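You operate a simulated robot arm through the tools that you are given. There is no shell and no other tool. Be economical: measure what you need, move in short steps, check, and stop when the job is done.

You are at the controls of a simulated robot arm. One attempt, no reset.

TASK
Clamp the dull black shoe in the long grey cradle and polish it.
Fine: toe to the wall, yellow slider against the heel; polish from the black gloss tin on the green square brush, which goes back in its tub. Set down upright: what you pick out. What is to be rubbed or washed off counts as gone when no trace of it is left.

The check looks at the end state, three seconds after you hand in, the way a careful person would. Anything else that was tipped, shoved, dropped, spilled or broken makes it a failure.

THE ROBOT
A 7-joint arm with a fingered hand on a trunk, on a base that drives. Base frame: it is fixed to the floor where the robot stands at the start and does not move with it; the origin is under the middle of the robot, x ahead of it, y to its left, z up. Units: cm, degrees, N and s.
With the tool pointing down near the work surface it reaches from about 36 to 72 cm from the robot's upright axis, wherever it stands. Its first joint turns from -69.0 to 172.0 degrees. Places, roughly: green square brush (3x3x13 cm) [70, 20, 100]; grey tub by the tin rack [70, 20, 100]; long grey cradle [50, -10, 90]; yellow slider of the long grey cradle [50, 20, 100]. Payload 3.4 kg.
The tool frame sits at the grasp point between the pads (the TCP): z along the fingers, y along the line on which they close. The tips reach 2.5 cm beyond it. Largest opening 8.8 cm; the body of the gripper starts 2.9 cm behind the TCP. The gripper is a hand of 4 fingers: y runs from the thumb to the fingers, the wrist lies at [-1.3, -9.7, -16.2] in the tool frame, and closing takes about 1.5 s.
Orientation is told as [roll, pitch, yaw] about the base's x, y, z axes, in that order, counted from this pose: with the fingers straight down and the wrist toward the robot, the tool's x, y and z point along [0, 1, 0], [1, 0, 0] and [0, 0, -1] of the base frame.

THE INTERFACE
- The arm moves only by the tool nudge_tool. Its argument "commands" is a list of rows, each an object of numbers (a shift or turn left out is 0, a gripper value left out holds the last): "rx", "ry", "rz": the turn, a rotation vector about the tool's x, y, z in degrees; "dx", "dy", "dz": the shift along the tool's x, y, z in cm; "hand": the finger opening in cm, from 0 to 8.8. In form: [{"rx": .., "ry": .., "rz": .., "dx": .., "dy": .., "dz": .., "hand": ..}, ...]. A call has 1 to 10 rows; each row is the pose to reach, as a shift and turn from the pose commanded when the call began, along the tool's axes at that moment. Rows are played at 5 a second. More than 5 cm and 8.6 degrees between two rows, or a gripper value outside its range, and nothing of the call is played. Where a pose cannot be reached the arm comes as near as it can. A force on the tool above 70 N (or 10 N above the force at the start of the call, whichever is more), or a blocked arm, ends the call early, and 0.2 s more pass. Each finger travels about 10.8 cm/s and halts on what it meets, pressing with about 27 N; the grip force reading is that of the motor and also rises with nothing between the fingers. The clock runs only during rows and for 0.2 s after the last one: add rows that repeat a pose to give the fingers time. The reply holds the time, the measured pose of the TCP, the force on the tool along the base axes, the opening and the grip force, in the units named above and with some noise, with the torque about the TCP (base axes, N m) and any sound that the robot's microphone picked up.
- Cameras (640 x 400 px; columns grow to the right, rows downward): "scene" is now at [13.12, 3.91, 147.46]; the picture's right is [0.44, -0.90, 0.00], its down [-0.48, -0.23, -0.84] and it looks along [0.76, 0.37, -0.54] (base axes); focal length 214 px, centre (320, 200). "wrist" rides on the gripper at [6.4, -8.3, -9.8] in the tool frame; the picture's right is [-0.62, 0.37, -0.69], its down [-0.71, -0.63, 0.30] and it looks along [-0.32, 0.68, 0.65] (tool axes); focal length 265 px, centre (320, 200). There is no depth. A picture from a camera that has moved, and an enlarged one, comes with that camera's place and axes in the base frame and with its lens.
- get_image(camera): a new picture of that camera. It takes no simulated time.
- slide_trunk(by): slides the trunk up (or, below 0, down) by that many cm; the arm and the scene camera ride with it, the base frame stays. It gives what a move gives, with no picture.
- drive_base(legs): drives the robot by 1 to 6 legs, each [ahead, left, turn to the left] in cm, cm and degrees, along the robot's own axes; the way and the turn of a leg run together, so that a leg with both is an arc; at most 150 cm and 180 degrees a leg. The arm and the cameras ride along, it lands a little off, and it stops where it bumps. It gives what a move gives.
- grasp_type(shape): the hand has 4 fingers and takes this shape, open, in about a second: jaw (thumb against the fingers, like two jaws); tri (thumb and two fingers); tip (a fingertip pinch); poke (one finger out to press); point (the index stretched); flat (the hand flat); cup (the hand cupped); fist (a fist). The gripper value then closes the fingers along that shape, each until it touches; the sizes above hold for jaw. It gives what a move gives, with no picture.
- pan_tilt(pan, tilt): turns the head with the scene camera to pan (to the left, within 86 degrees either way) and tilt (down, from -29 to 69), counted from straight ahead of the robot. It gives what a move gives.
- close_up(camera, box): a new picture of the part [left, top, right, bottom] of that camera's present view, enlarged. It takes no simulated time.
- sign_off(): hands the job in; it is judged then, once.

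Work in short steps. Places have to be worked out from the pictures, the camera data and where the tool is seen: move nearer, look again, correct. Check each grasp and each placing, and mend what went wrong. You have 120 turns and 90 pictures in all, those below and enlarged ones among them. Open the gripper and draw the arm clear of the work before you hand the job in, unless the task says otherwise; then end with one line.

The tools are called by a JSON object that holds its "name" and its "arguments". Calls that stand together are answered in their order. nudge_tool: Moves the arm, as the interface text tells. Its arguments: {"type":"object","properties":{"commands":{"type":"array","items":{"type":"object","properties":{"rx":{"type":"number"},"ry":{"type":"number"},"rz":{"type":"number"},"dx":{"type":"number"},"dy":{"type":"number"},"dz":{"type":"number"},"hand":{"type":"number"}}}}},"required":["commands"]} The other tools are called the same way: slide_trunk (by) slides the trunk up or down; grasp_type (shape) gives the hand a shape; drive_base (legs) drives the base; pan_tilt (pan, tilt) turns the head that bears the scene camera; get_image (camera) takes a picture; close_up (camera, box) takes an enlarged picture of a part of a camera's view; sign_off () hands the job in.

At the start:

```text
time_s: 0.0
ee_pos: [39.53, 1.97, 139.64]
orientation: [0.0, 0.0, 0.1]
wrist_force: [-0.3, -0.3, -0.2]
moment: [-0.01, 0.0, -0.03]
width: 8.76
gripper_force: 0.2
shape: jaw
trunk travel left (down, up): [-77.5, 6.5]
robot x, y, heading: [0.23, 0.09, -0.1]
head pan, tilt: [25.8, 32.6]
```

scene: 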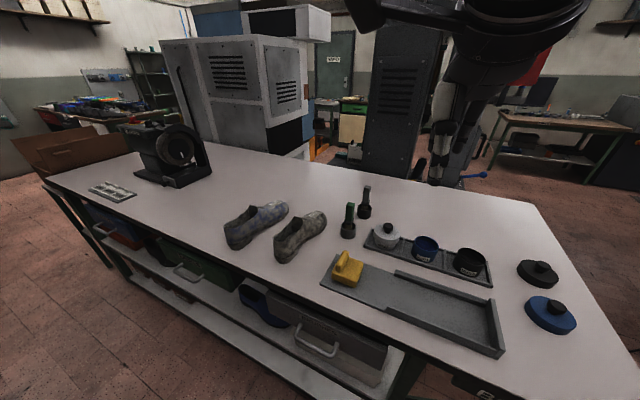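
wrist: 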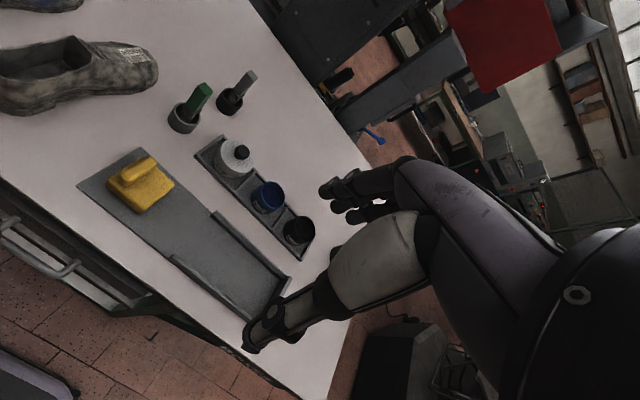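

The scene shows two shoes, two brushes in tubs, a tin rack and a cradle. I look closer at them before moving.

{"name": "close_up", "arguments": {"camera": "scene", "box": [200, 170, 400, 295]}}

{"name": "close_up", "arguments": {"camera": "scene", "box": [310, 210, 590, 385]}}

```text
3.20 times, centred on (300, 232) of scene
camera zoom: at [13.12, 3.91, 147.46], right [0.44, -0.9, 0.0], down [-0.48, -0.23, -0.84], along [0.76, 0.37, -0.54], focal length 686 px, centre (384, 96)
```

zoom: 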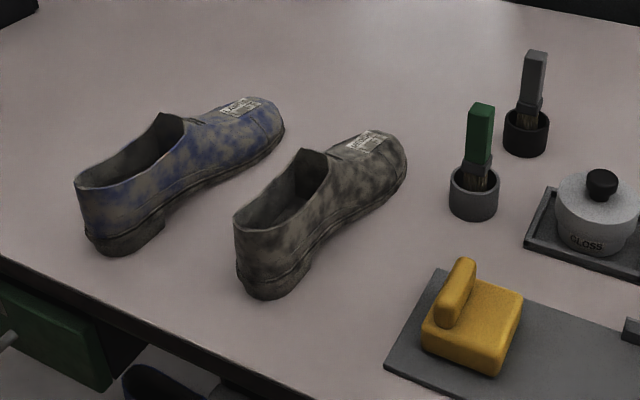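

```text
2.29 times, centred on (450, 298) of scene
camera zoom: at [13.12, 3.91, 147.46], right [0.44, -0.9, 0.0], down [-0.48, -0.23, -0.84], along [0.76, 0.37, -0.54], focal length 490 px, centre (23, -23)
```

zoom: 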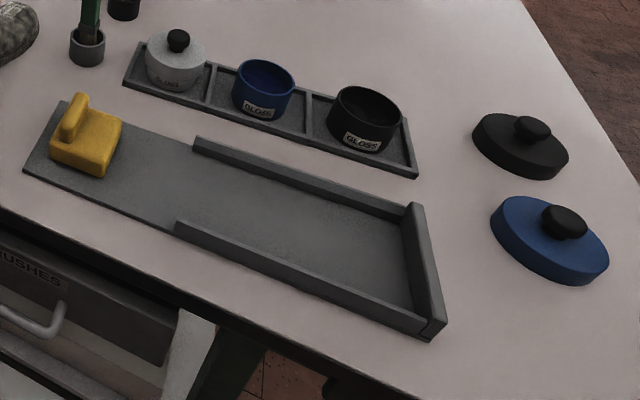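

The black/grey mottled shoe is the right one (heel ≈(56,38), toe ≈(80,34)); cradle lies along y with its end wall near y≈-24. The shoe is out of reach from here, so I drive left and look down at it.

{"name": "drive_base", "arguments": {"legs": [[0, 28, 0]]}}

{"name": "pan_tilt", "arguments": {"pan": 5, "tilt": 45}}

{"name": "get_image", "arguments": {"camera": "scene"}}

{"name": "get_image", "arguments": {"camera": "wrist"}}

```text
time_s: 2.0
ee_pos: [39.68, 30.51, 139.67]
orientation: [0.1, 0.1, -0.1]
wrist_force: [0.2, -0.3, 0.4]
moment: [-0.01, -0.01, 0.01]
width: 8.75
gripper_force: 0.0
shape: jaw
trunk travel left (down, up): [-77.5, 6.5]
robot x, y, heading: [0.18, 28.49, 0.0]
head pan, tilt: [25.8, 32.6]
```

```text
time_s: 2.8
ee_pos: [39.6, 30.45, 139.75]
orientation: [0.0, 0.0, -0.2]
wrist_force: [0.0, -0.1, 0.6]
moment: [0.02, 0.0, 0.02]
width: 8.76
gripper_force: 0.0
shape: jaw
trunk travel left (down, up): [-77.5, 6.5]
robot x, y, heading: [-0.0, 28.48, -0.3]
head pan, tilt: [5.0, 45.0]
```

```text
85 pictures are left
camera scene: at [13.23, 29.22, 145.6], right [0.09, -1.0, 0.0], down [-0.7, -0.06, -0.71], along [0.7, 0.06, -0.71], focal length 214 px, centre (320, 200)
```

scene: 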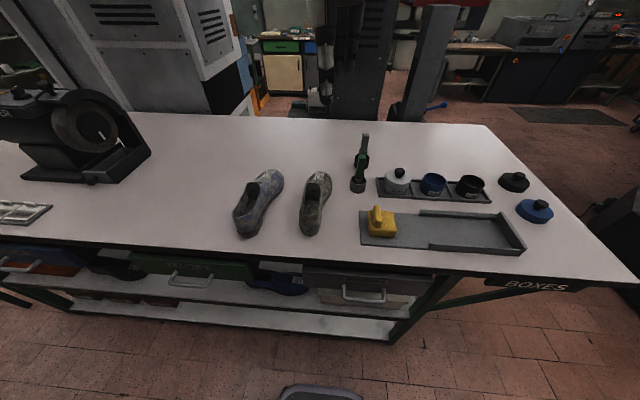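

```text
84 pictures are left
camera wrist: at [31.35, 36.88, 149.55], right [0.37, -0.62, 0.69], down [-0.63, -0.71, -0.3], along [0.68, -0.33, -0.65], focal length 265 px, centre (320, 200)
```

wrist: 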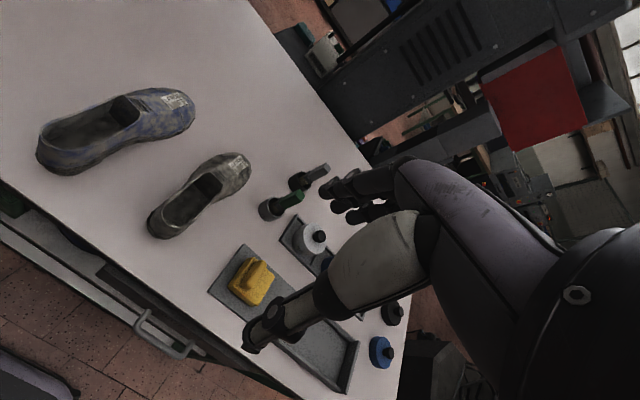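

The layout is clear; now enlarged views for precise measurements.

{"name": "close_up", "arguments": {"camera": "scene", "box": [270, 130, 430, 250]}}

{"name": "close_up", "arguments": {"camera": "scene", "box": [350, 150, 560, 270]}}

{"name": "close_up", "arguments": {"camera": "wrist", "box": [130, 130, 370, 290]}}

```text
3.33 times, centred on (350, 190) of scene
camera zoom: at [13.23, 29.22, 145.6], right [0.09, -1.0, 0.0], down [-0.7, -0.06, -0.71], along [0.7, 0.06, -0.71], focal length 715 px, centre (220, 233)
```

zoom: 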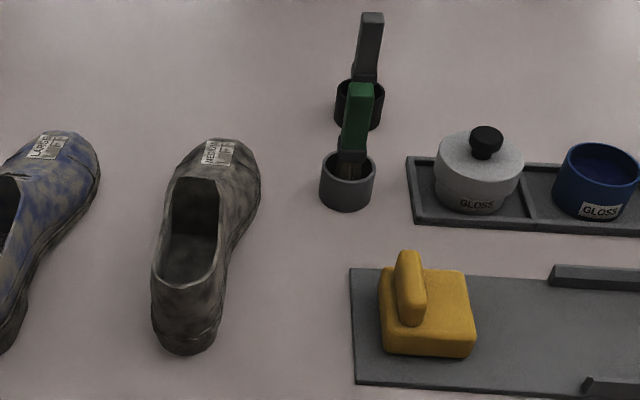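

```text
3.05 times, centred on (455, 210) of scene
camera zoom: at [13.23, 29.22, 145.6], right [0.09, -1.0, 0.0], down [-0.7, -0.06, -0.71], along [0.7, 0.06, -0.71], focal length 654 px, centre (-91, 170)
```

zoom: 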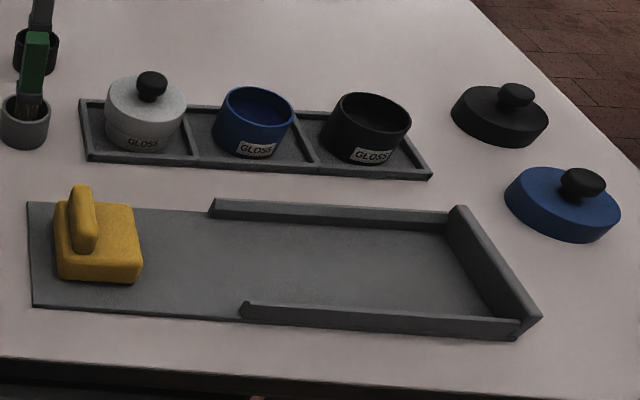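

```text
2.50 times, centred on (250, 210) of wrist
camera zoom: at [31.35, 36.88, 149.55], right [0.37, -0.62, 0.69], down [-0.63, -0.71, -0.3], along [0.68, -0.33, -0.65], focal length 664 px, centre (495, 175)
```

zoom: 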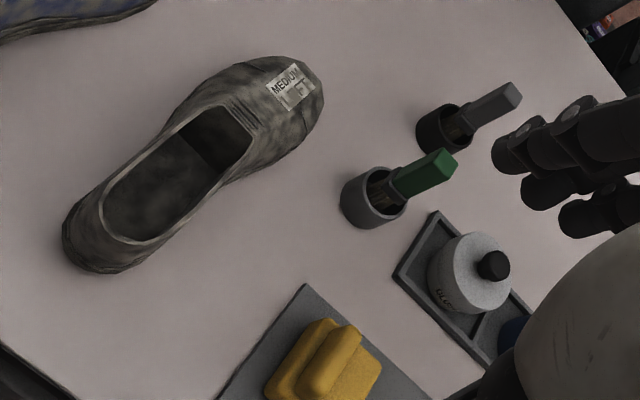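

Table top looks to be at z≈95; shoe runs heel (49,35.5) → toe (75,33), collar rim z≈103. I turn the hand so it closes across the shoe and hover above the collar.

{"name": "nudge_tool", "arguments": {"commands": [{"rz": -8.4, "dx": 0.4, "dy": 1.9, "dz": 2.2}, {"rz": -16.8, "dx": 0.9, "dy": 3.7, "dz": 4.4}, {"rz": -25.2, "dx": 1.3, "dy": 5.6, "dz": 6.6}, {"rz": -33.6, "dx": 1.7, "dy": 7.4, "dz": 8.8}, {"rz": -42, "dx": 2.2, "dy": 9.3, "dz": 11}, {"rz": -50.4, "dx": 2.6, "dy": 11.1, "dz": 13.2}, {"rz": -58.8, "dx": 3, "dy": 13, "dz": 15.4}, {"rz": -67.2, "dx": 3.5, "dy": 14.8, "dz": 17.6}, {"rz": -75.6, "dx": 3.9, "dy": 16.7, "dz": 19.8}, {"rz": -84, "dx": 4.3, "dy": 18.5, "dz": 22}]}}

{"name": "get_image", "arguments": {"camera": "scene"}}

{"name": "get_image", "arguments": {"camera": "wrist"}}

```text
time_s: 5.0
ee_pos: [58.46, 34.72, 117.47]
orientation: [0.1, 0.0, 84.0]
wrist_force: [1.3, 0.7, -0.7]
moment: [-0.01, 0.01, 0.01]
width: 8.78
gripper_force: 0.0
shape: jaw
trunk travel left (down, up): [-77.5, 6.5]
robot x, y, heading: [0.02, 28.74, 0.0]
head pan, tilt: [5.0, 45.0]
```

```text
80 pictures are left
camera scene: at [13.46, 29.37, 145.58], right [0.08, -1.0, 0.0], down [-0.71, -0.06, -0.71], along [0.7, 0.06, -0.71], focal length 214 px, centre (320, 200)
```

scene: 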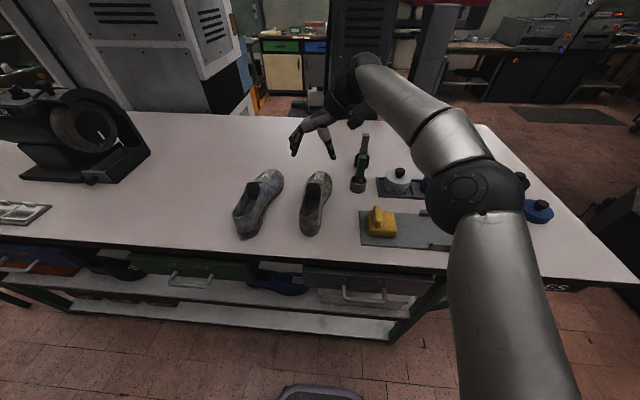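

```text
79 pictures are left
camera wrist: at [51.16, 27.2, 127.41], right [0.66, 0.3, 0.69], down [0.64, -0.7, -0.31], along [0.39, 0.65, -0.65], focal length 265 px, centre (320, 200)
```

wrist: 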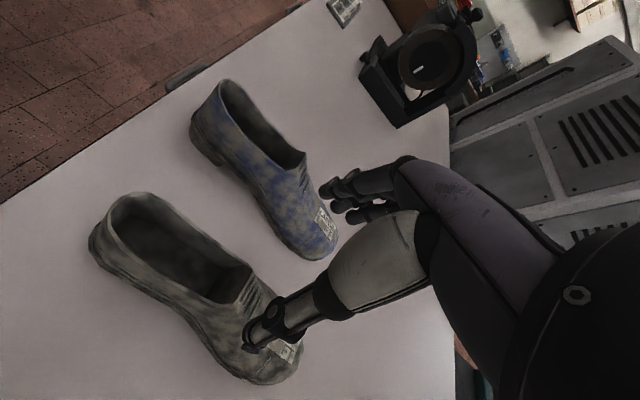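

The hand hovers roughly above the collar; I enlarge the wrist view of the shoe to fix rim height and centre line.

{"name": "close_up", "arguments": {"camera": "wrist", "box": [80, 170, 320, 390]}}

{"name": "close_up", "arguments": {"camera": "scene", "box": [270, 120, 390, 240]}}

```text
1.82 times, centred on (200, 280) of wrist
camera zoom: at [51.16, 27.2, 127.41], right [0.66, 0.3, 0.69], down [0.64, -0.7, -0.31], along [0.39, 0.65, -0.65], focal length 483 px, centre (538, 54)
```

zoom: 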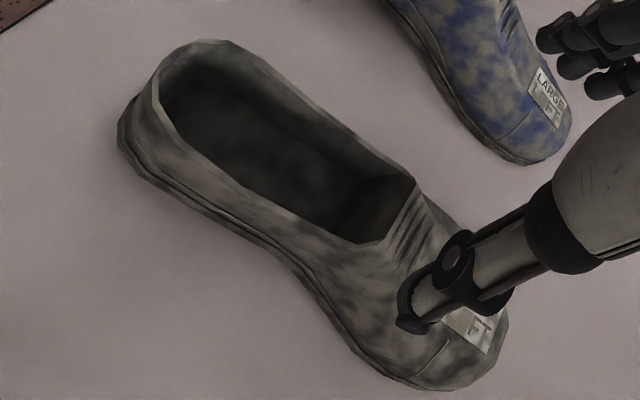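

```text
3.33 times, centred on (330, 180) of scene
camera zoom: at [13.46, 29.37, 145.58], right [0.08, -1.0, 0.0], down [-0.71, -0.06, -0.71], along [0.7, 0.06, -0.71], focal length 715 px, centre (287, 267)
```

zoom: 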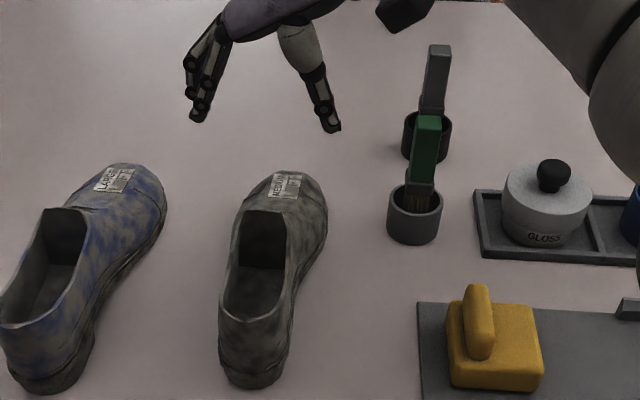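

Triangulation gives the collar: throat (61.2,35.6,104.4), heel rim (49,35.4,103). I centre the hand at (58,35.3) and lower to just above the rim.

{"name": "nudge_tool", "arguments": {"commands": [{"dx": 0.4, "dy": 0.5, "dz": 3}, {"dx": 0.4, "dy": 0.5, "dz": 6}, {"dx": 0.4, "dy": 0.5, "dz": 8.5}, {"dx": 0.4, "dy": 0.5, "dz": 10}]}}

{"name": "close_up", "arguments": {"camera": "scene", "box": [270, 120, 390, 240]}}

{"name": "get_image", "arguments": {"camera": "wrist"}}

```text
time_s: 6.0
ee_pos: [57.94, 35.17, 107.58]
orientation: [0.0, -0.1, 83.8]
wrist_force: [0.0, 0.8, -0.6]
moment: [0.01, -0.01, -0.01]
width: 8.77
gripper_force: 0.0
shape: jaw
trunk travel left (down, up): [-77.5, 6.5]
robot x, y, heading: [0.09, 28.11, -0.2]
head pan, tilt: [5.0, 45.0]
```

```text
3.33 times, centred on (330, 180) of scene
camera zoom: at [13.26, 29.23, 145.6], right [0.08, -1.0, 0.0], down [-0.7, -0.06, -0.71], along [0.7, 0.06, -0.71], focal length 715 px, centre (287, 267)
```

zoom: 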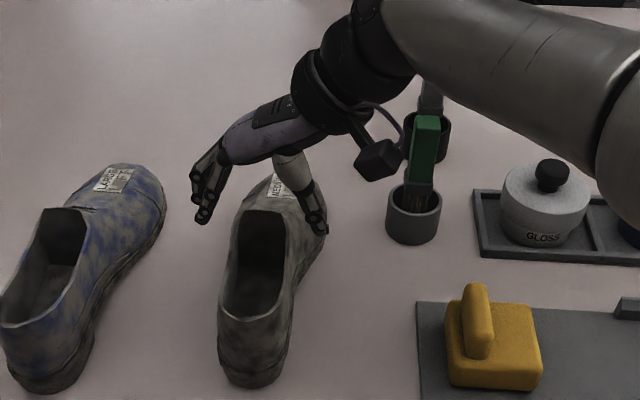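

```text
75 pictures are left
camera wrist: at [50.63, 27.57, 117.52], right [0.66, 0.3, 0.69], down [0.64, -0.7, -0.3], along [0.4, 0.65, -0.65], focal length 265 px, centre (320, 200)
```

wrist: 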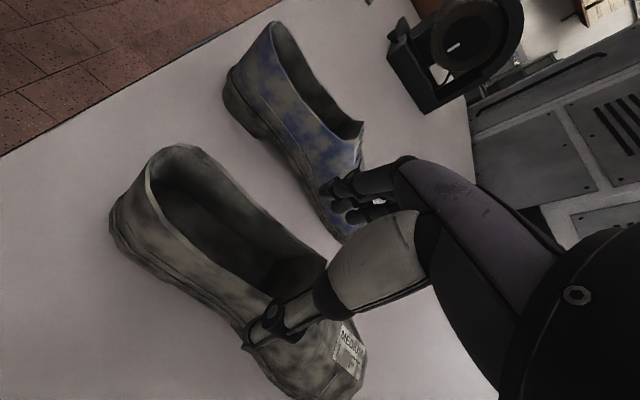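

Tips are at z≈105 straddling the collar. Lower to TCP z≈102, then close.

{"name": "nudge_tool", "arguments": {"commands": [{"dz": 2}, {"dz": 4}, {"dz": 5.8}]}}

{"name": "close_up", "arguments": {"camera": "scene", "box": [270, 120, 390, 240]}}

```text
time_s: 6.8
ee_pos: [57.96, 35.2, 101.96]
orientation: [0.1, 0.0, 83.9]
wrist_force: [0.1, 0.3, -0.6]
moment: [0.03, 0.0, -0.01]
width: 8.76
gripper_force: 0.0
shape: jaw
trunk travel left (down, up): [-77.5, 6.5]
robot x, y, heading: [0.06, 28.25, -0.1]
head pan, tilt: [5.0, 45.0]
```

```text
3.33 times, centred on (330, 180) of scene
camera zoom: at [13.28, 29.23, 145.6], right [0.08, -1.0, 0.0], down [-0.7, -0.06, -0.71], along [0.7, 0.06, -0.71], focal length 715 px, centre (287, 267)
```

zoom: 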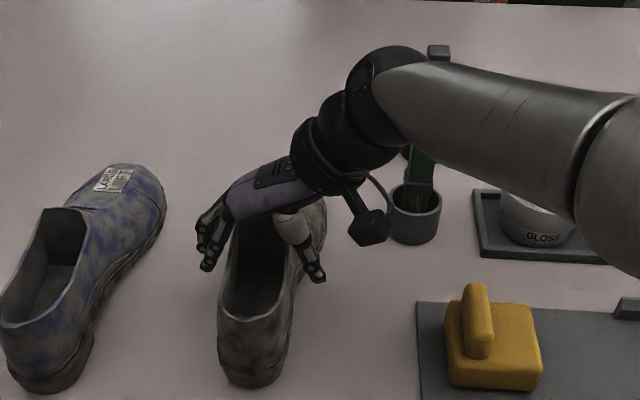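

Straddling fine with no contact. Close the hand.

{"name": "nudge_tool", "arguments": {"commands": [{"hand": 6}, {"hand": 4}, {"hand": 3}, {"hand": 2}, {"hand": 2}, {"hand": 2}, {"hand": 2}, {"hand": 2}]}}

{"name": "close_up", "arguments": {"camera": "scene", "box": [270, 120, 390, 240]}}

```text
time_s: 8.6
ee_pos: [57.86, 35.14, 101.94]
orientation: [0.0, 0.0, 83.8]
wrist_force: [-0.1, -0.1, -0.2]
moment: [0.01, 0.04, 0.08]
width: 5.54
gripper_force: 27.1
shape: jaw
trunk travel left (down, up): [-77.5, 6.5]
robot x, y, heading: [0.39, 28.17, -0.3]
head pan, tilt: [5.0, 45.0]
```

```text
3.33 times, centred on (330, 180) of scene
camera zoom: at [13.26, 29.26, 145.6], right [0.08, -1.0, 0.0], down [-0.7, -0.06, -0.71], along [0.7, 0.06, -0.71], focal length 715 px, centre (287, 267)
```

zoom: 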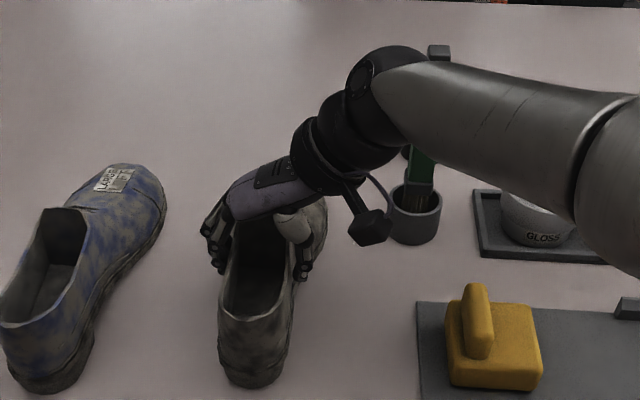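

Gripped at 5.5 cm, 27 N. Lift 3 cm gently and read the load and tilt.

{"name": "nudge_tool", "arguments": {"commands": [{"dz": -0.7}, {"dz": -1.5}, {"dz": -3}, {"dz": -3}]}}

{"name": "close_up", "arguments": {"camera": "scene", "box": [270, 120, 390, 240]}}

```text
time_s: 9.6
ee_pos: [57.96, 35.25, 105.02]
orientation: [0.1, 0.0, 83.7]
wrist_force: [-1.1, 0.1, -3.8]
moment: [0.01, 0.15, -0.05]
width: 5.51
gripper_force: 27.0
shape: jaw
trunk travel left (down, up): [-77.5, 6.5]
robot x, y, heading: [0.1, 28.62, -0.4]
head pan, tilt: [5.0, 45.0]
```

```text
3.33 times, centred on (330, 180) of scene
camera zoom: at [13.34, 29.24, 145.59], right [0.08, -1.0, 0.0], down [-0.71, -0.06, -0.71], along [0.7, 0.06, -0.71], focal length 715 px, centre (287, 267)
```

zoom: 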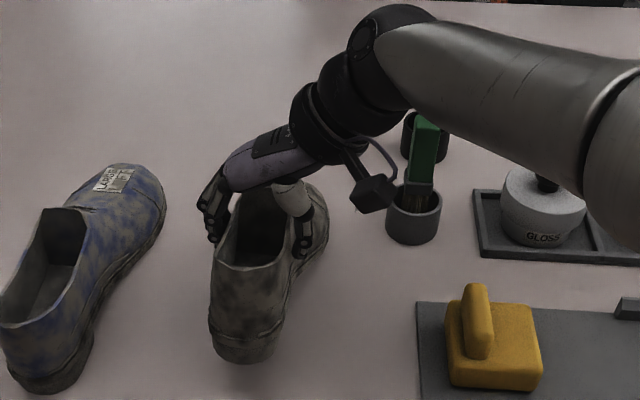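

Shoe hangs steady (3.8 N, level). I raise it 15 cm first, then start turning it, well above the brushes.

{"name": "nudge_tool", "arguments": {"commands": [{"dz": -2.5}, {"dz": -6}, {"dz": -10.5}, {"dz": -15}, {"dz": -15.5, "rz": 7}, {"dz": -15.5, "rz": 14}, {"dz": -15.5, "rz": 21}, {"dz": -15.5, "rz": 28}, {"dz": -15.5, "rz": 35}, {"dz": -15.5, "rz": 42}]}}

{"name": "nudge_tool", "arguments": {"commands": [{"rz": 7}, {"rz": 14}, {"rz": 21}, {"rz": 28}, {"rz": 35}, {"rz": 41}, {"rz": 41}]}}

{"name": "drive_base", "arguments": {"legs": [[0, -28, 0]]}}

{"name": "get_image", "arguments": {"camera": "scene"}}

{"name": "get_image", "arguments": {"camera": "wrist"}}

```text
time_s: 11.8
ee_pos: [57.86, 35.3, 120.31]
orientation: [0.0, 0.1, 41.7]
wrist_force: [-0.8, 1.2, -4.0]
moment: [0.11, 0.12, 0.03]
width: 5.5
gripper_force: 26.9
shape: jaw
trunk travel left (down, up): [-77.5, 6.5]
robot x, y, heading: [0.09, 28.3, -0.2]
head pan, tilt: [5.0, 45.0]
```

```text
time_s: 13.4
ee_pos: [58.19, 34.2, 121.65]
orientation: [2.1, -0.5, -0.1]
wrist_force: [0.9, -0.5, -3.8]
moment: [0.12, -0.01, 0.01]
width: 5.5
gripper_force: 27.1
shape: jaw
trunk travel left (down, up): [-77.5, 6.5]
robot x, y, heading: [-0.34, 28.86, -0.2]
head pan, tilt: [5.0, 45.0]
```

```text
time_s: 15.4
ee_pos: [58.1, 6.27, 121.31]
orientation: [2.1, -0.2, -0.1]
wrist_force: [0.2, 0.6, -3.0]
moment: [0.18, -0.01, -0.04]
width: 5.47
gripper_force: 27.1
shape: jaw
trunk travel left (down, up): [-77.5, 6.5]
robot x, y, heading: [0.05, 0.56, -0.2]
head pan, tilt: [5.0, 45.0]
```

```text
71 pictures are left
camera scene: at [13.25, 1.33, 145.59], right [0.09, -1.0, 0.0], down [-0.7, -0.06, -0.71], along [0.7, 0.06, -0.71], focal length 214 px, centre (320, 200)
```

scene: 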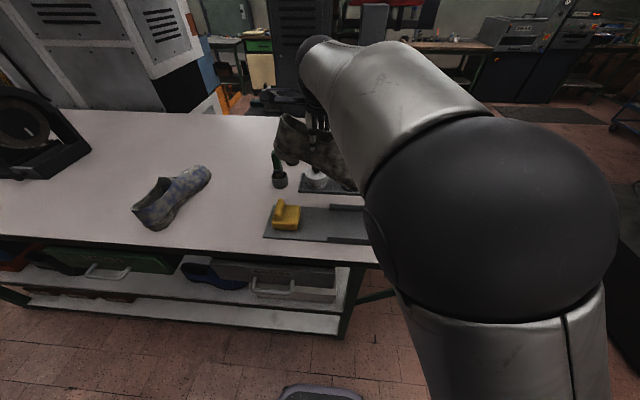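

```text
70 pictures are left
camera wrist: at [49.83, 12.3, 131.39], right [0.37, -0.65, 0.67], down [-0.63, -0.7, -0.33], along [0.68, -0.3, -0.66], focal length 265 px, centre (320, 200)
```

wrist: 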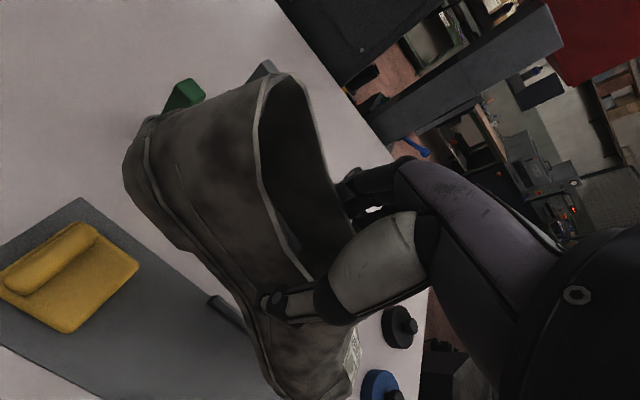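

The elbow hides the cradle's right part, but its left end is visible; a close-up from this new viewpoint lets me triangulate cradle height and position against the earlier view.

{"name": "close_up", "arguments": {"camera": "scene", "box": [240, 160, 380, 250]}}

```text
4.44 times, centred on (310, 205) of scene
camera zoom: at [13.25, 1.33, 145.59], right [0.09, -1.0, 0.0], down [-0.7, -0.06, -0.71], along [0.7, 0.06, -0.71], focal length 953 px, centre (364, 178)
```

zoom: 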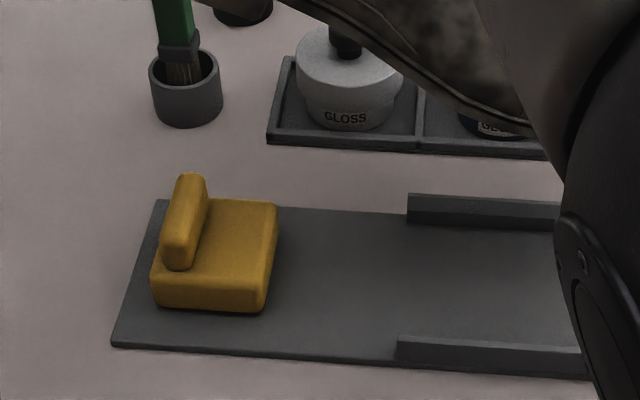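

Two-view fits: cradle plate top z≈94.2, x 48–61, rails from y≈2 with tops 96.3, end wall inner face y≈-20. The shoe's toe is 17.5 cm ahead of the TCP, so I aim for TCP ≈(54.2,-2), yaw -3.5°, first at height.

{"name": "nudge_tool", "arguments": {"commands": [{"dx": -2, "dy": -1}, {"dx": -4, "dy": -2}, {"dx": -6, "dy": -3, "rz": 1}, {"dx": -8, "dy": -3.7, "rz": 2}, {"dx": -9, "dy": -3.7, "rz": 3.5}, {"dx": -9, "dy": -3.7, "rz": 3.5, "dz": 2}, {"dx": -9, "dy": -3.7, "rz": 3.5, "dz": 4}, {"dx": -9, "dy": -3.7, "rz": 3.5, "dz": 4}]}}

{"name": "get_image", "arguments": {"camera": "wrist"}}

{"name": "get_image", "arguments": {"camera": "scene"}}

```text
time_s: 17.2
ee_pos: [54.3, -2.59, 117.0]
orientation: [2.0, 0.1, -3.5]
wrist_force: [0.3, -0.8, -4.2]
moment: [0.14, -0.02, 0.0]
width: 5.46
gripper_force: 27.2
shape: jaw
trunk travel left (down, up): [-77.5, 6.5]
robot x, y, heading: [-0.17, 0.35, -0.0]
head pan, tilt: [5.0, 45.0]
```

```text
68 pictures are left
camera wrist: at [46.44, 4.04, 127.09], right [0.33, -0.67, 0.67], down [-0.67, -0.66, -0.33], along [0.66, -0.34, -0.67], focal length 265 px, centre (320, 200)
```

wrist: 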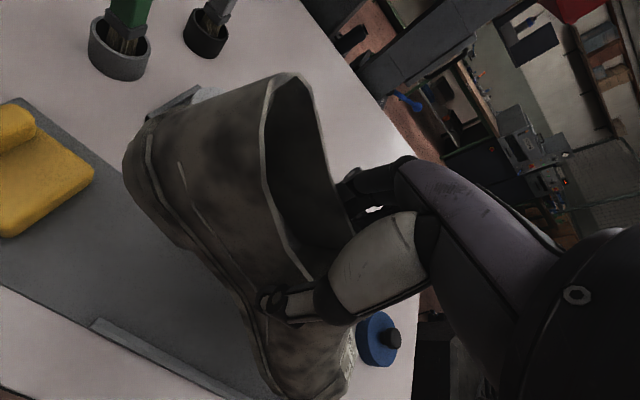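

```text
67 pictures are left
camera scene: at [13.21, 1.33, 145.59], right [0.08, -1.0, 0.0], down [-0.7, -0.06, -0.71], along [0.7, 0.06, -0.71], focal length 214 px, centre (320, 200)
```

scene: 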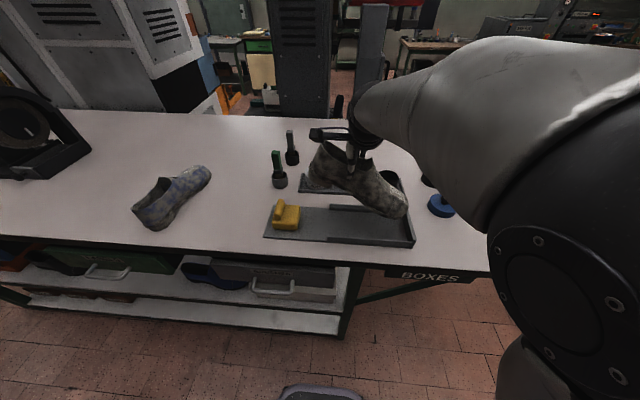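

The view is now open. Close-up to see the shoe's tilt relative to the cradle.

{"name": "close_up", "arguments": {"camera": "scene", "box": [260, 120, 460, 260]}}

```text
2.86 times, centred on (360, 190) of scene
camera zoom: at [13.21, 1.33, 145.59], right [0.08, -1.0, 0.0], down [-0.7, -0.06, -0.71], along [0.7, 0.06, -0.71], focal length 613 px, centre (206, 229)
```

zoom: 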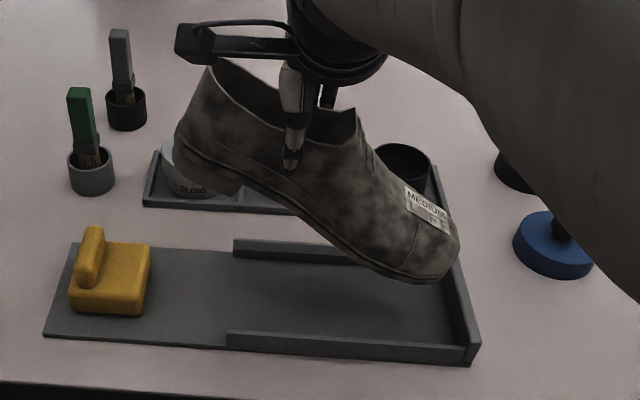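

The shoe has pivoted toe-down ~25° in the grip. Setting the toe on the plate will swing it back level, so I shift to TCP y≈-1 for margin and lower until the toe is just above the plate.

{"name": "nudge_tool", "arguments": {"commands": [{"dx": 0.8, "dz": 1.5}, {"dx": 1.5, "dz": 3}, {"dx": 1.5, "dz": 4.5}, {"dx": 1.5, "dz": 6}, {"dx": 1.5, "dz": 6}]}}

{"name": "close_up", "arguments": {"camera": "scene", "box": [260, 120, 460, 260]}}

{"name": "get_image", "arguments": {"camera": "wrist"}}

```text
time_s: 18.4
ee_pos: [54.49, -0.99, 111.12]
orientation: [2.1, 0.0, -3.6]
wrist_force: [-0.4, -0.4, -4.2]
moment: [0.16, 0.02, 0.02]
width: 5.51
gripper_force: 27.3
shape: jaw
trunk travel left (down, up): [-77.5, 6.5]
robot x, y, heading: [0.01, 0.65, 0.2]
head pan, tilt: [5.0, 45.0]
```

```text
2.86 times, centred on (360, 190) of scene
camera zoom: at [13.21, 1.33, 145.59], right [0.08, -1.0, 0.0], down [-0.7, -0.06, -0.71], along [0.7, 0.06, -0.71], focal length 613 px, centre (206, 229)
```

zoom: 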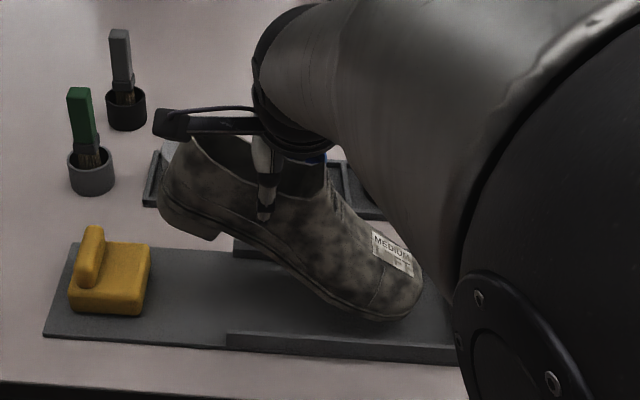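

```text
64 pictures are left
camera wrist: at [46.63, 5.68, 121.22], right [0.33, -0.67, 0.67], down [-0.67, -0.66, -0.33], along [0.66, -0.34, -0.67], focal length 265 px, centre (320, 200)
```

wrist: 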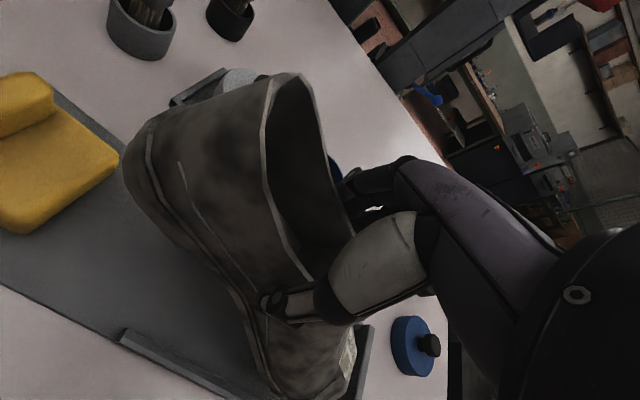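

Toe is inside the rails laterally; I continue down in small rows, watching force, so the toe lands and the shoe swings level.

{"name": "nudge_tool", "arguments": {"commands": [{"dy": -0.2, "dz": 0.8}, {"dy": -0.3, "dz": 1.6}, {"dy": -0.3, "dz": 2.4}, {"dy": -0.3, "dz": 3.2}, {"dy": -0.3, "dz": 4}]}}

{"name": "close_up", "arguments": {"camera": "scene", "box": [260, 120, 460, 260]}}

```text
time_s: 19.6
ee_pos: [54.37, -0.75, 107.01]
orientation: [2.1, -0.1, -3.7]
wrist_force: [0.4, 0.5, -2.7]
moment: [0.03, 0.01, 0.0]
width: 5.49
gripper_force: 26.7
shape: jaw
trunk travel left (down, up): [-77.5, 6.5]
robot x, y, heading: [0.09, 0.71, -0.0]
head pan, tilt: [5.0, 45.0]
```

```text
2.86 times, centred on (360, 190) of scene
camera zoom: at [13.24, 1.36, 145.59], right [0.08, -1.0, 0.0], down [-0.7, -0.06, -0.71], along [0.7, 0.06, -0.71], focal length 613 px, centre (206, 229)
```

zoom: 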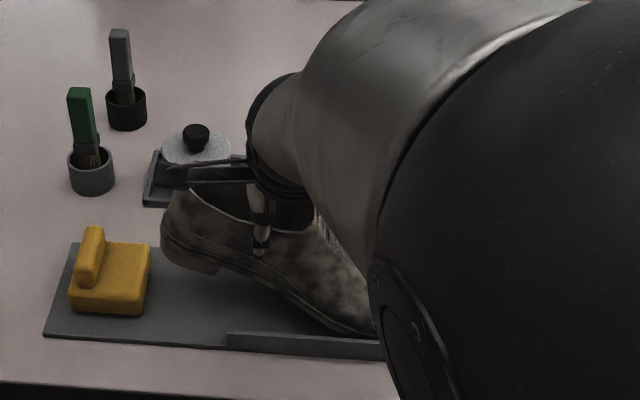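

Toe has touched (load dropped to 2.7 N, moment near zero) and the shoe is levelling. Continue down toward z≈103.

{"name": "nudge_tool", "arguments": {"commands": [{"dz": 0.7}, {"dz": 1.4}, {"dz": 2.1}, {"dz": 2.8}, {"dz": 3.5}]}}

{"name": "close_up", "arguments": {"camera": "scene", "box": [260, 120, 460, 260]}}

```text
time_s: 20.8
ee_pos: [54.47, -0.86, 104.35]
orientation: [3.2, -0.6, -4.0]
wrist_force: [-0.5, 0.9, -1.2]
moment: [-0.13, 0.04, -0.01]
width: 5.5
gripper_force: 26.9
shape: jaw
trunk travel left (down, up): [-77.5, 6.5]
robot x, y, heading: [0.03, 0.66, -0.0]
head pan, tilt: [5.0, 45.0]
```

```text
2.86 times, centred on (360, 190) of scene
camera zoom: at [13.2, 1.37, 145.6], right [0.08, -1.0, 0.0], down [-0.7, -0.06, -0.71], along [0.7, 0.06, -0.71], focal length 613 px, centre (206, 229)
```

zoom: 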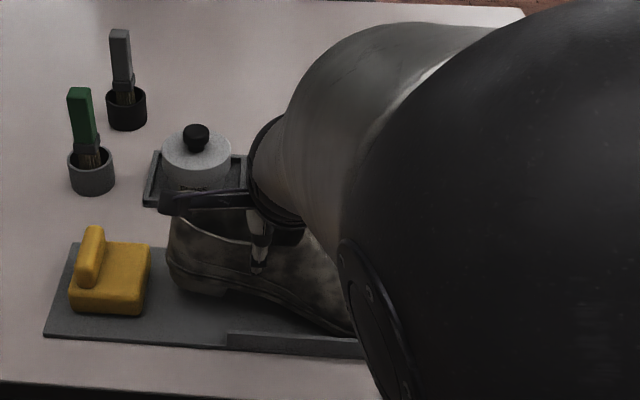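

The arm is at a joint limit (z 104.35, roll creeping to 3°). I use the trunk to lower the remaining ~1.5 cm instead.

{"name": "slide_trunk", "arguments": {"by": -1.3}}

{"name": "close_up", "arguments": {"camera": "scene", "box": [260, 120, 460, 260]}}

```text
time_s: 21.4
ee_pos: [54.4, -0.88, 102.89]
orientation: [3.1, -0.2, -4.0]
wrist_force: [0.9, 1.4, 0.1]
moment: [-0.18, -0.08, 0.05]
width: 5.5
gripper_force: 26.7
shape: jaw
trunk travel left (down, up): [-76.2, 7.8]
robot x, y, heading: [-0.12, 0.59, -0.2]
head pan, tilt: [5.0, 45.0]
```

```text
2.86 times, centred on (360, 190) of scene
camera zoom: at [13.15, 1.4, 144.29], right [0.09, -1.0, 0.0], down [-0.7, -0.06, -0.71], along [0.7, 0.06, -0.71], focal length 613 px, centre (206, 229)
```

zoom: 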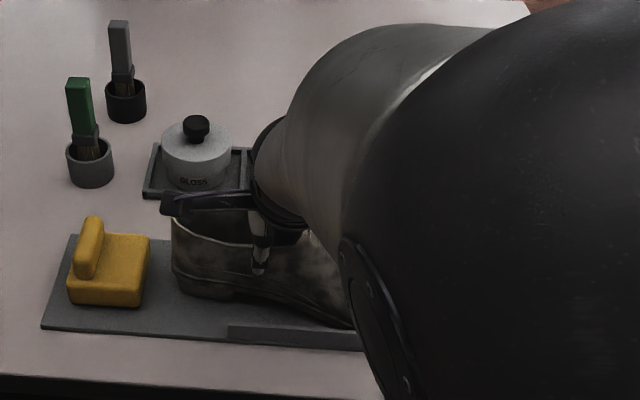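

Nearly flat. Another 0.5 cm on the trunk.

{"name": "slide_trunk", "arguments": {"by": -0.5}}

{"name": "close_up", "arguments": {"camera": "scene", "box": [260, 140, 400, 250]}}

{"name": "get_image", "arguments": {"camera": "wrist"}}

```text
time_s: 21.9
ee_pos: [54.41, -1.01, 102.67]
orientation: [3.1, -0.7, -4.2]
wrist_force: [3.5, 1.8, 20.9]
moment: [-0.1, 0.03, 0.09]
width: 5.47
gripper_force: 27.5
shape: jaw
trunk travel left (down, up): [-75.7, 8.3]
robot x, y, heading: [0.16, 0.75, -0.0]
head pan, tilt: [5.0, 45.0]
```

```text
3.64 times, centred on (330, 195) of scene
camera zoom: at [12.89, 1.42, 143.86], right [0.09, -1.0, 0.0], down [-0.7, -0.06, -0.71], along [0.71, 0.06, -0.71], focal length 780 px, centre (284, 218)
```

zoom: 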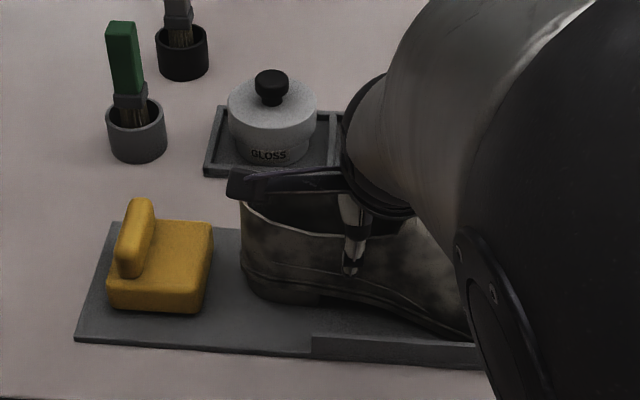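

```text
59 pictures are left
camera wrist: at [46.43, 5.61, 112.74], right [0.31, -0.68, 0.66], down [-0.68, -0.65, -0.35], along [0.67, -0.34, -0.66], focal length 265 px, centre (320, 200)
```

wrist: 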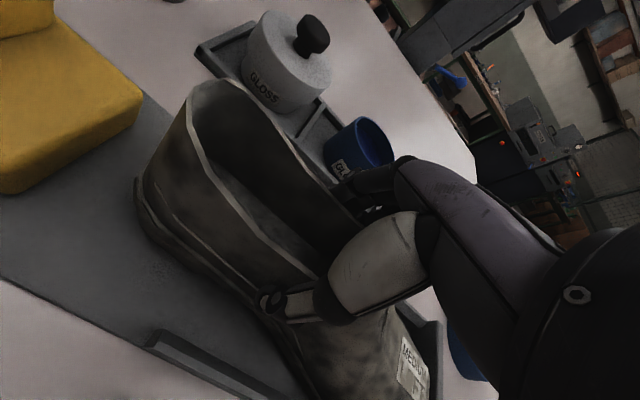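

20.9 N up: the shoe stands flat in the cradle, between the rails. Open the hand and rise clear.

{"name": "nudge_tool", "arguments": {"commands": [{"hand": 6}, {"hand": 7}, {"hand": 8}, {"hand": 8.6}, {"hand": 8.6}, {"hand": 8.6}]}}

{"name": "nudge_tool", "arguments": {"commands": [{"dz": -2}, {"dz": -4}, {"dz": -7}, {"dz": -11}, {"dz": -15}, {"dz": -15}]}}

{"name": "get_image", "arguments": {"camera": "scene"}}

{"name": "get_image", "arguments": {"camera": "wrist"}}

```text
time_s: 23.3
ee_pos: [54.34, -1.07, 102.07]
orientation: [3.1, -0.1, -4.1]
wrist_force: [0.4, 0.1, 0.0]
moment: [0.01, -0.03, 0.02]
width: 8.58
gripper_force: 0.1
shape: jaw
trunk travel left (down, up): [-75.7, 8.3]
robot x, y, heading: [-0.05, 0.67, -0.1]
head pan, tilt: [5.0, 45.0]
```

```text
time_s: 24.7
ee_pos: [54.16, -1.31, 116.85]
orientation: [2.1, -0.1, -3.6]
wrist_force: [0.0, -1.1, -1.2]
moment: [0.0, -0.01, 0.01]
width: 8.58
gripper_force: 0.1
shape: jaw
trunk travel left (down, up): [-75.7, 8.3]
robot x, y, heading: [-0.08, 0.78, 0.1]
head pan, tilt: [5.0, 45.0]
```

```text
58 pictures are left
camera scene: at [13.21, 1.37, 143.79], right [0.08, -1.0, 0.0], down [-0.7, -0.06, -0.71], along [0.7, 0.06, -0.71], focal length 214 px, centre (320, 200)
```

scene: 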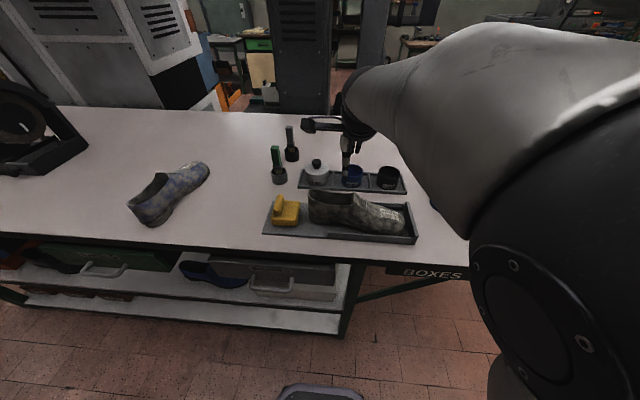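

```text
57 pictures are left
camera wrist: at [46.26, 5.36, 127.03], right [0.33, -0.67, 0.67], down [-0.67, -0.66, -0.33], along [0.66, -0.34, -0.67], focal length 265 px, centre (320, 200)
```

wrist: 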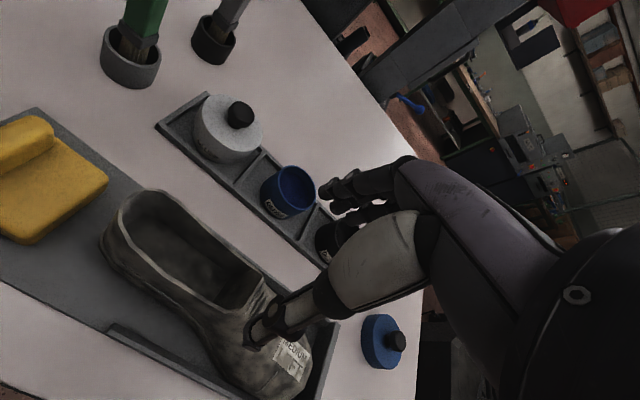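

The shoe is down inside the cradle. Close-up of cradle to measure toe gap and slider.

{"name": "close_up", "arguments": {"camera": "scene", "box": [255, 160, 425, 260]}}

```text
3.76 times, centred on (340, 210) of scene
camera zoom: at [13.21, 1.37, 143.79], right [0.08, -1.0, 0.0], down [-0.7, -0.06, -0.71], along [0.7, 0.06, -0.71], focal length 807 px, centre (245, 162)
```

zoom: 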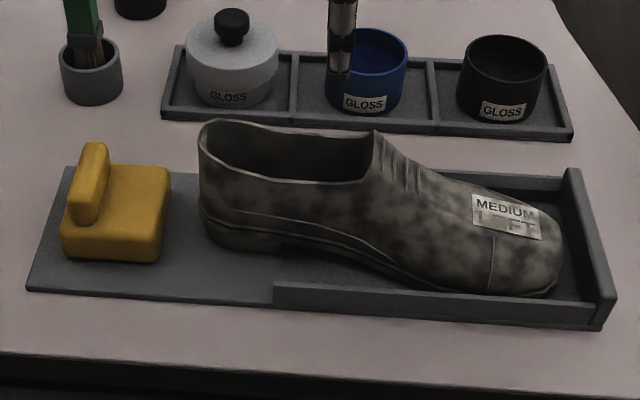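

Shoe is flat with ~1 cm toe gap. Next: grip the slider's ridge (≈x 51–58, y 16.5, top z 101) with the hand turned 90°, and slide it to -y. Drive left 14 first and turn the hand.

{"name": "drive_base", "arguments": {"legs": [[0, 14, 0]]}}

{"name": "nudge_tool", "arguments": {"commands": [{"rz": -8.4}, {"rz": -16.8}, {"rz": -25.2}, {"rz": -33.6}, {"rz": -42}, {"rz": -50.4}, {"rz": -58.8}, {"rz": -67.2}, {"rz": -75.6}, {"rz": -84}]}}

{"name": "nudge_tool", "arguments": {"commands": [{"rz": -4.5}, {"rz": -9}, {"rz": -9}]}}

{"name": "get_image", "arguments": {"camera": "scene"}}

{"name": "get_image", "arguments": {"camera": "wrist"}}

```text
time_s: 26.0
ee_pos: [54.14, 12.71, 116.92]
orientation: [2.1, 0.0, -3.5]
wrist_force: [-0.5, -0.6, -0.7]
moment: [0.01, -0.01, -0.03]
width: 8.6
gripper_force: 0.0
shape: jaw
trunk travel left (down, up): [-75.7, 8.3]
robot x, y, heading: [-0.32, 14.53, -0.1]
head pan, tilt: [5.0, 45.0]
```

```text
time_s: 28.2
ee_pos: [54.2, 12.57, 116.9]
orientation: [0.2, -2.1, 80.6]
wrist_force: [-0.8, -0.1, 0.4]
moment: [0.01, -0.02, 0.02]
width: 8.58
gripper_force: 0.1
shape: jaw
trunk travel left (down, up): [-75.7, 8.3]
robot x, y, heading: [0.25, 14.39, -0.1]
head pan, tilt: [5.0, 45.0]
```

```text
time_s: 29.0
ee_pos: [54.06, 12.58, 116.93]
orientation: [-0.1, -2.0, 89.5]
wrist_force: [-0.3, -0.5, 0.1]
moment: [0.04, 0.02, 0.0]
width: 8.57
gripper_force: 0.0
shape: jaw
trunk travel left (down, up): [-75.7, 8.3]
robot x, y, heading: [0.14, 14.54, 0.1]
head pan, tilt: [5.0, 45.0]
```

```text
55 pictures are left
camera scene: at [13.17, 15.21, 143.8], right [0.09, -1.0, 0.0], down [-0.7, -0.06, -0.71], along [0.7, 0.06, -0.71], focal length 214 px, centre (320, 200)
```

scene: 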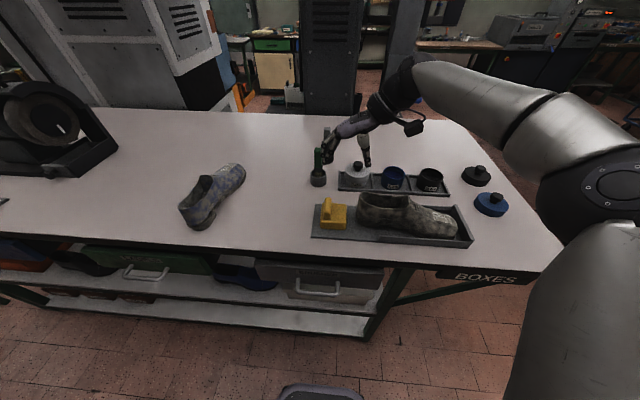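

```text
54 pictures are left
camera wrist: at [47.62, 4.01, 126.46], right [0.62, 0.34, 0.71], down [0.71, -0.62, -0.33], along [0.33, 0.7, -0.63], focal length 265 px, centre (320, 200)
```

wrist: 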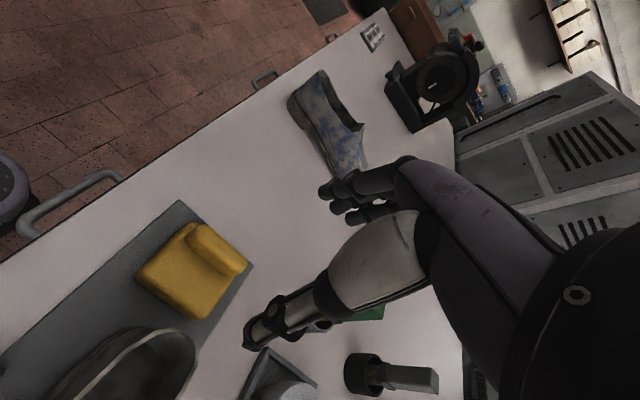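

Ridge centre from wrist view ≈(53.7,16.4), consistent. Move above it, part-close to 5 cm, descend to z≈105 and check.

{"name": "nudge_tool", "arguments": {"commands": [{"dy": 1.9, "dz": 2, "hand": 6, "ry": 1}, {"dy": 3.8, "dz": 4, "hand": 5, "ry": 2}, {"dy": 3.8, "dz": 7, "ry": 2}, {"dy": 3.8, "dz": 9.5, "ry": 2}, {"dy": 3.8, "dz": 11.5, "ry": 2}, {"dy": 3.8, "dz": 11.5, "ry": 2}]}}

{"name": "close_up", "arguments": {"camera": "scene", "box": [290, 130, 490, 260]}}

{"name": "get_image", "arguments": {"camera": "wrist"}}

```text
time_s: 30.4
ee_pos: [54.29, 16.85, 105.57]
orientation: [1.9, -2.1, 89.3]
wrist_force: [-0.8, 0.4, 0.5]
moment: [-0.02, 0.06, 0.0]
width: 5.03
gripper_force: 0.0
shape: jaw
trunk travel left (down, up): [-75.7, 8.3]
robot x, y, heading: [0.18, 14.54, 0.0]
head pan, tilt: [5.0, 45.0]
```

```text
3.08 times, centred on (390, 195) of scene
camera zoom: at [13.17, 15.24, 143.8], right [0.09, -1.0, 0.0], down [-0.7, -0.06, -0.71], along [0.7, 0.06, -0.71], focal length 660 px, centre (105, 215)
```

zoom: 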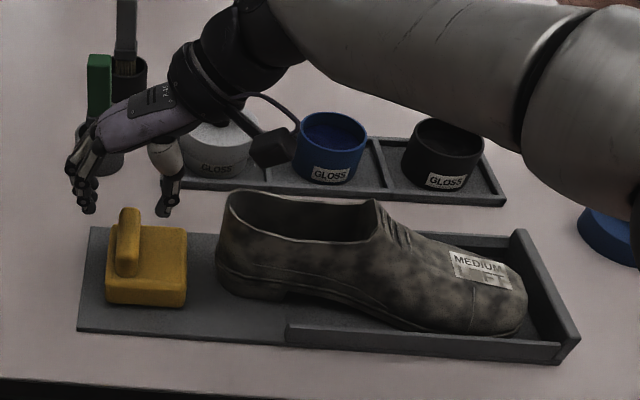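

```text
52 pictures are left
camera wrist: at [48.11, 8.23, 115.35], right [0.65, 0.34, 0.69], down [0.7, -0.62, -0.35], along [0.31, 0.7, -0.64], focal length 265 px, centre (320, 200)
```

wrist: 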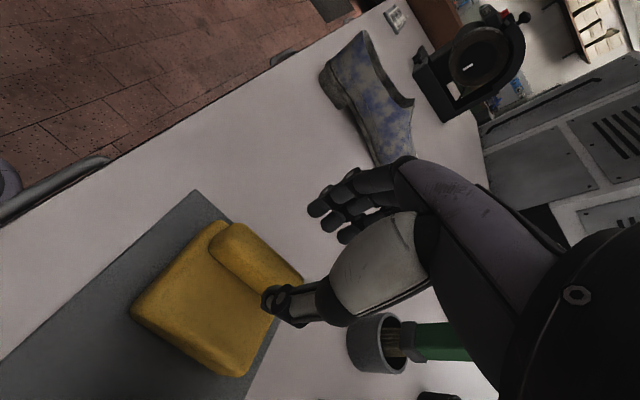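

Hand aligned over the ridge. Correct the small tilts, lower 4.8 cm and close gently.

{"name": "nudge_tool", "arguments": {"commands": [{"rx": 1, "ry": -1, "dz": 1.6, "dy": -0.2}, {"rx": 2, "ry": -2, "dz": 3.2, "dy": -0.3}, {"rx": 2, "ry": -2, "dz": 4.8, "dy": -0.3}, {"rx": 2, "ry": -2, "dz": 4.8, "dy": -0.3}]}}

{"name": "nudge_tool", "arguments": {"commands": [{"hand": 4}, {"hand": 3}, {"hand": 2}, {"hand": 1}, {"hand": 1}, {"hand": 1}, {"hand": 1}]}}

{"name": "close_up", "arguments": {"camera": "scene", "box": [290, 130, 490, 260]}}

```text
time_s: 31.4
ee_pos: [54.15, 16.84, 100.9]
orientation: [-0.2, 0.0, 89.4]
wrist_force: [0.2, 0.0, 0.5]
moment: [-0.05, -0.01, -0.02]
width: 5.04
gripper_force: 0.1
shape: jaw
trunk travel left (down, up): [-75.7, 8.3]
robot x, y, heading: [0.23, 14.2, 0.0]
head pan, tilt: [5.0, 45.0]
```

```text
time_s: 33.0
ee_pos: [53.97, 16.75, 100.9]
orientation: [-0.2, -0.1, 89.4]
wrist_force: [0.6, -3.5, 4.3]
moment: [-0.17, -0.01, 0.08]
width: 1.37
gripper_force: 27.6
shape: jaw
trunk travel left (down, up): [-75.7, 8.3]
robot x, y, heading: [0.04, 14.67, -0.1]
head pan, tilt: [5.0, 45.0]
```

```text
3.08 times, centred on (390, 195) of scene
camera zoom: at [13.13, 15.15, 143.81], right [0.09, -1.0, 0.0], down [-0.7, -0.06, -0.71], along [0.7, 0.06, -0.71], focal length 660 px, centre (105, 215)
```

zoom: 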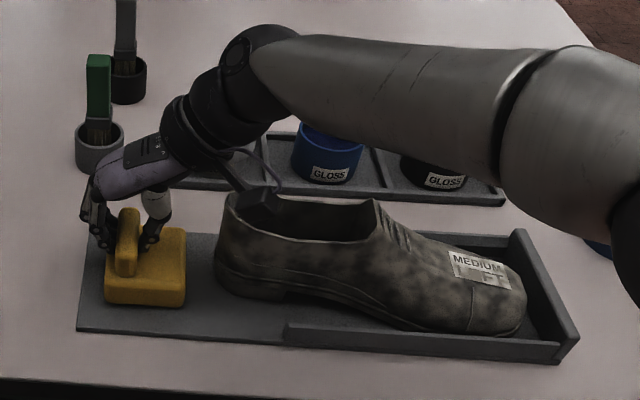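

Ridge gripped. Slide -y by 3 cm and watch force.

{"name": "nudge_tool", "arguments": {"commands": [{"dy": -0.6}, {"dy": -1.2}, {"dy": -1.8}, {"dy": -2.4}, {"dy": -2.8}]}}

{"name": "close_up", "arguments": {"camera": "scene", "box": [290, 130, 490, 260]}}

```text
time_s: 34.2
ee_pos: [53.98, 14.02, 101.01]
orientation: [-0.2, 0.0, 89.5]
wrist_force: [2.3, 7.8, 10.5]
moment: [0.25, -0.07, 0.1]
width: 1.38
gripper_force: 27.0
shape: jaw
trunk travel left (down, up): [-75.7, 8.3]
robot x, y, heading: [0.24, 14.4, -0.2]
head pan, tilt: [5.0, 45.0]
```

```text
3.08 times, centred on (390, 195) of scene
camera zoom: at [13.09, 15.47, 143.82], right [0.09, -1.0, 0.0], down [-0.7, -0.06, -0.71], along [0.7, 0.06, -0.71], focal length 660 px, centre (105, 215)
```

zoom: 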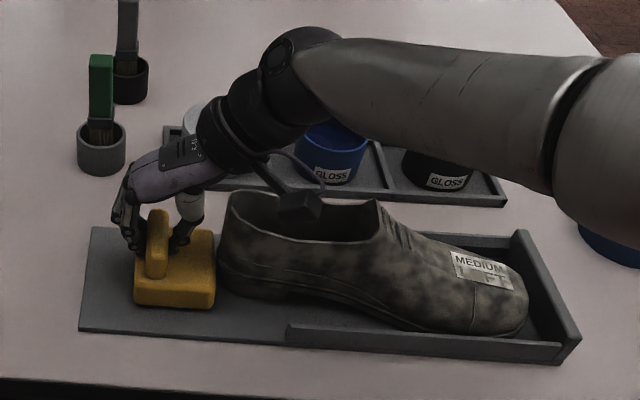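

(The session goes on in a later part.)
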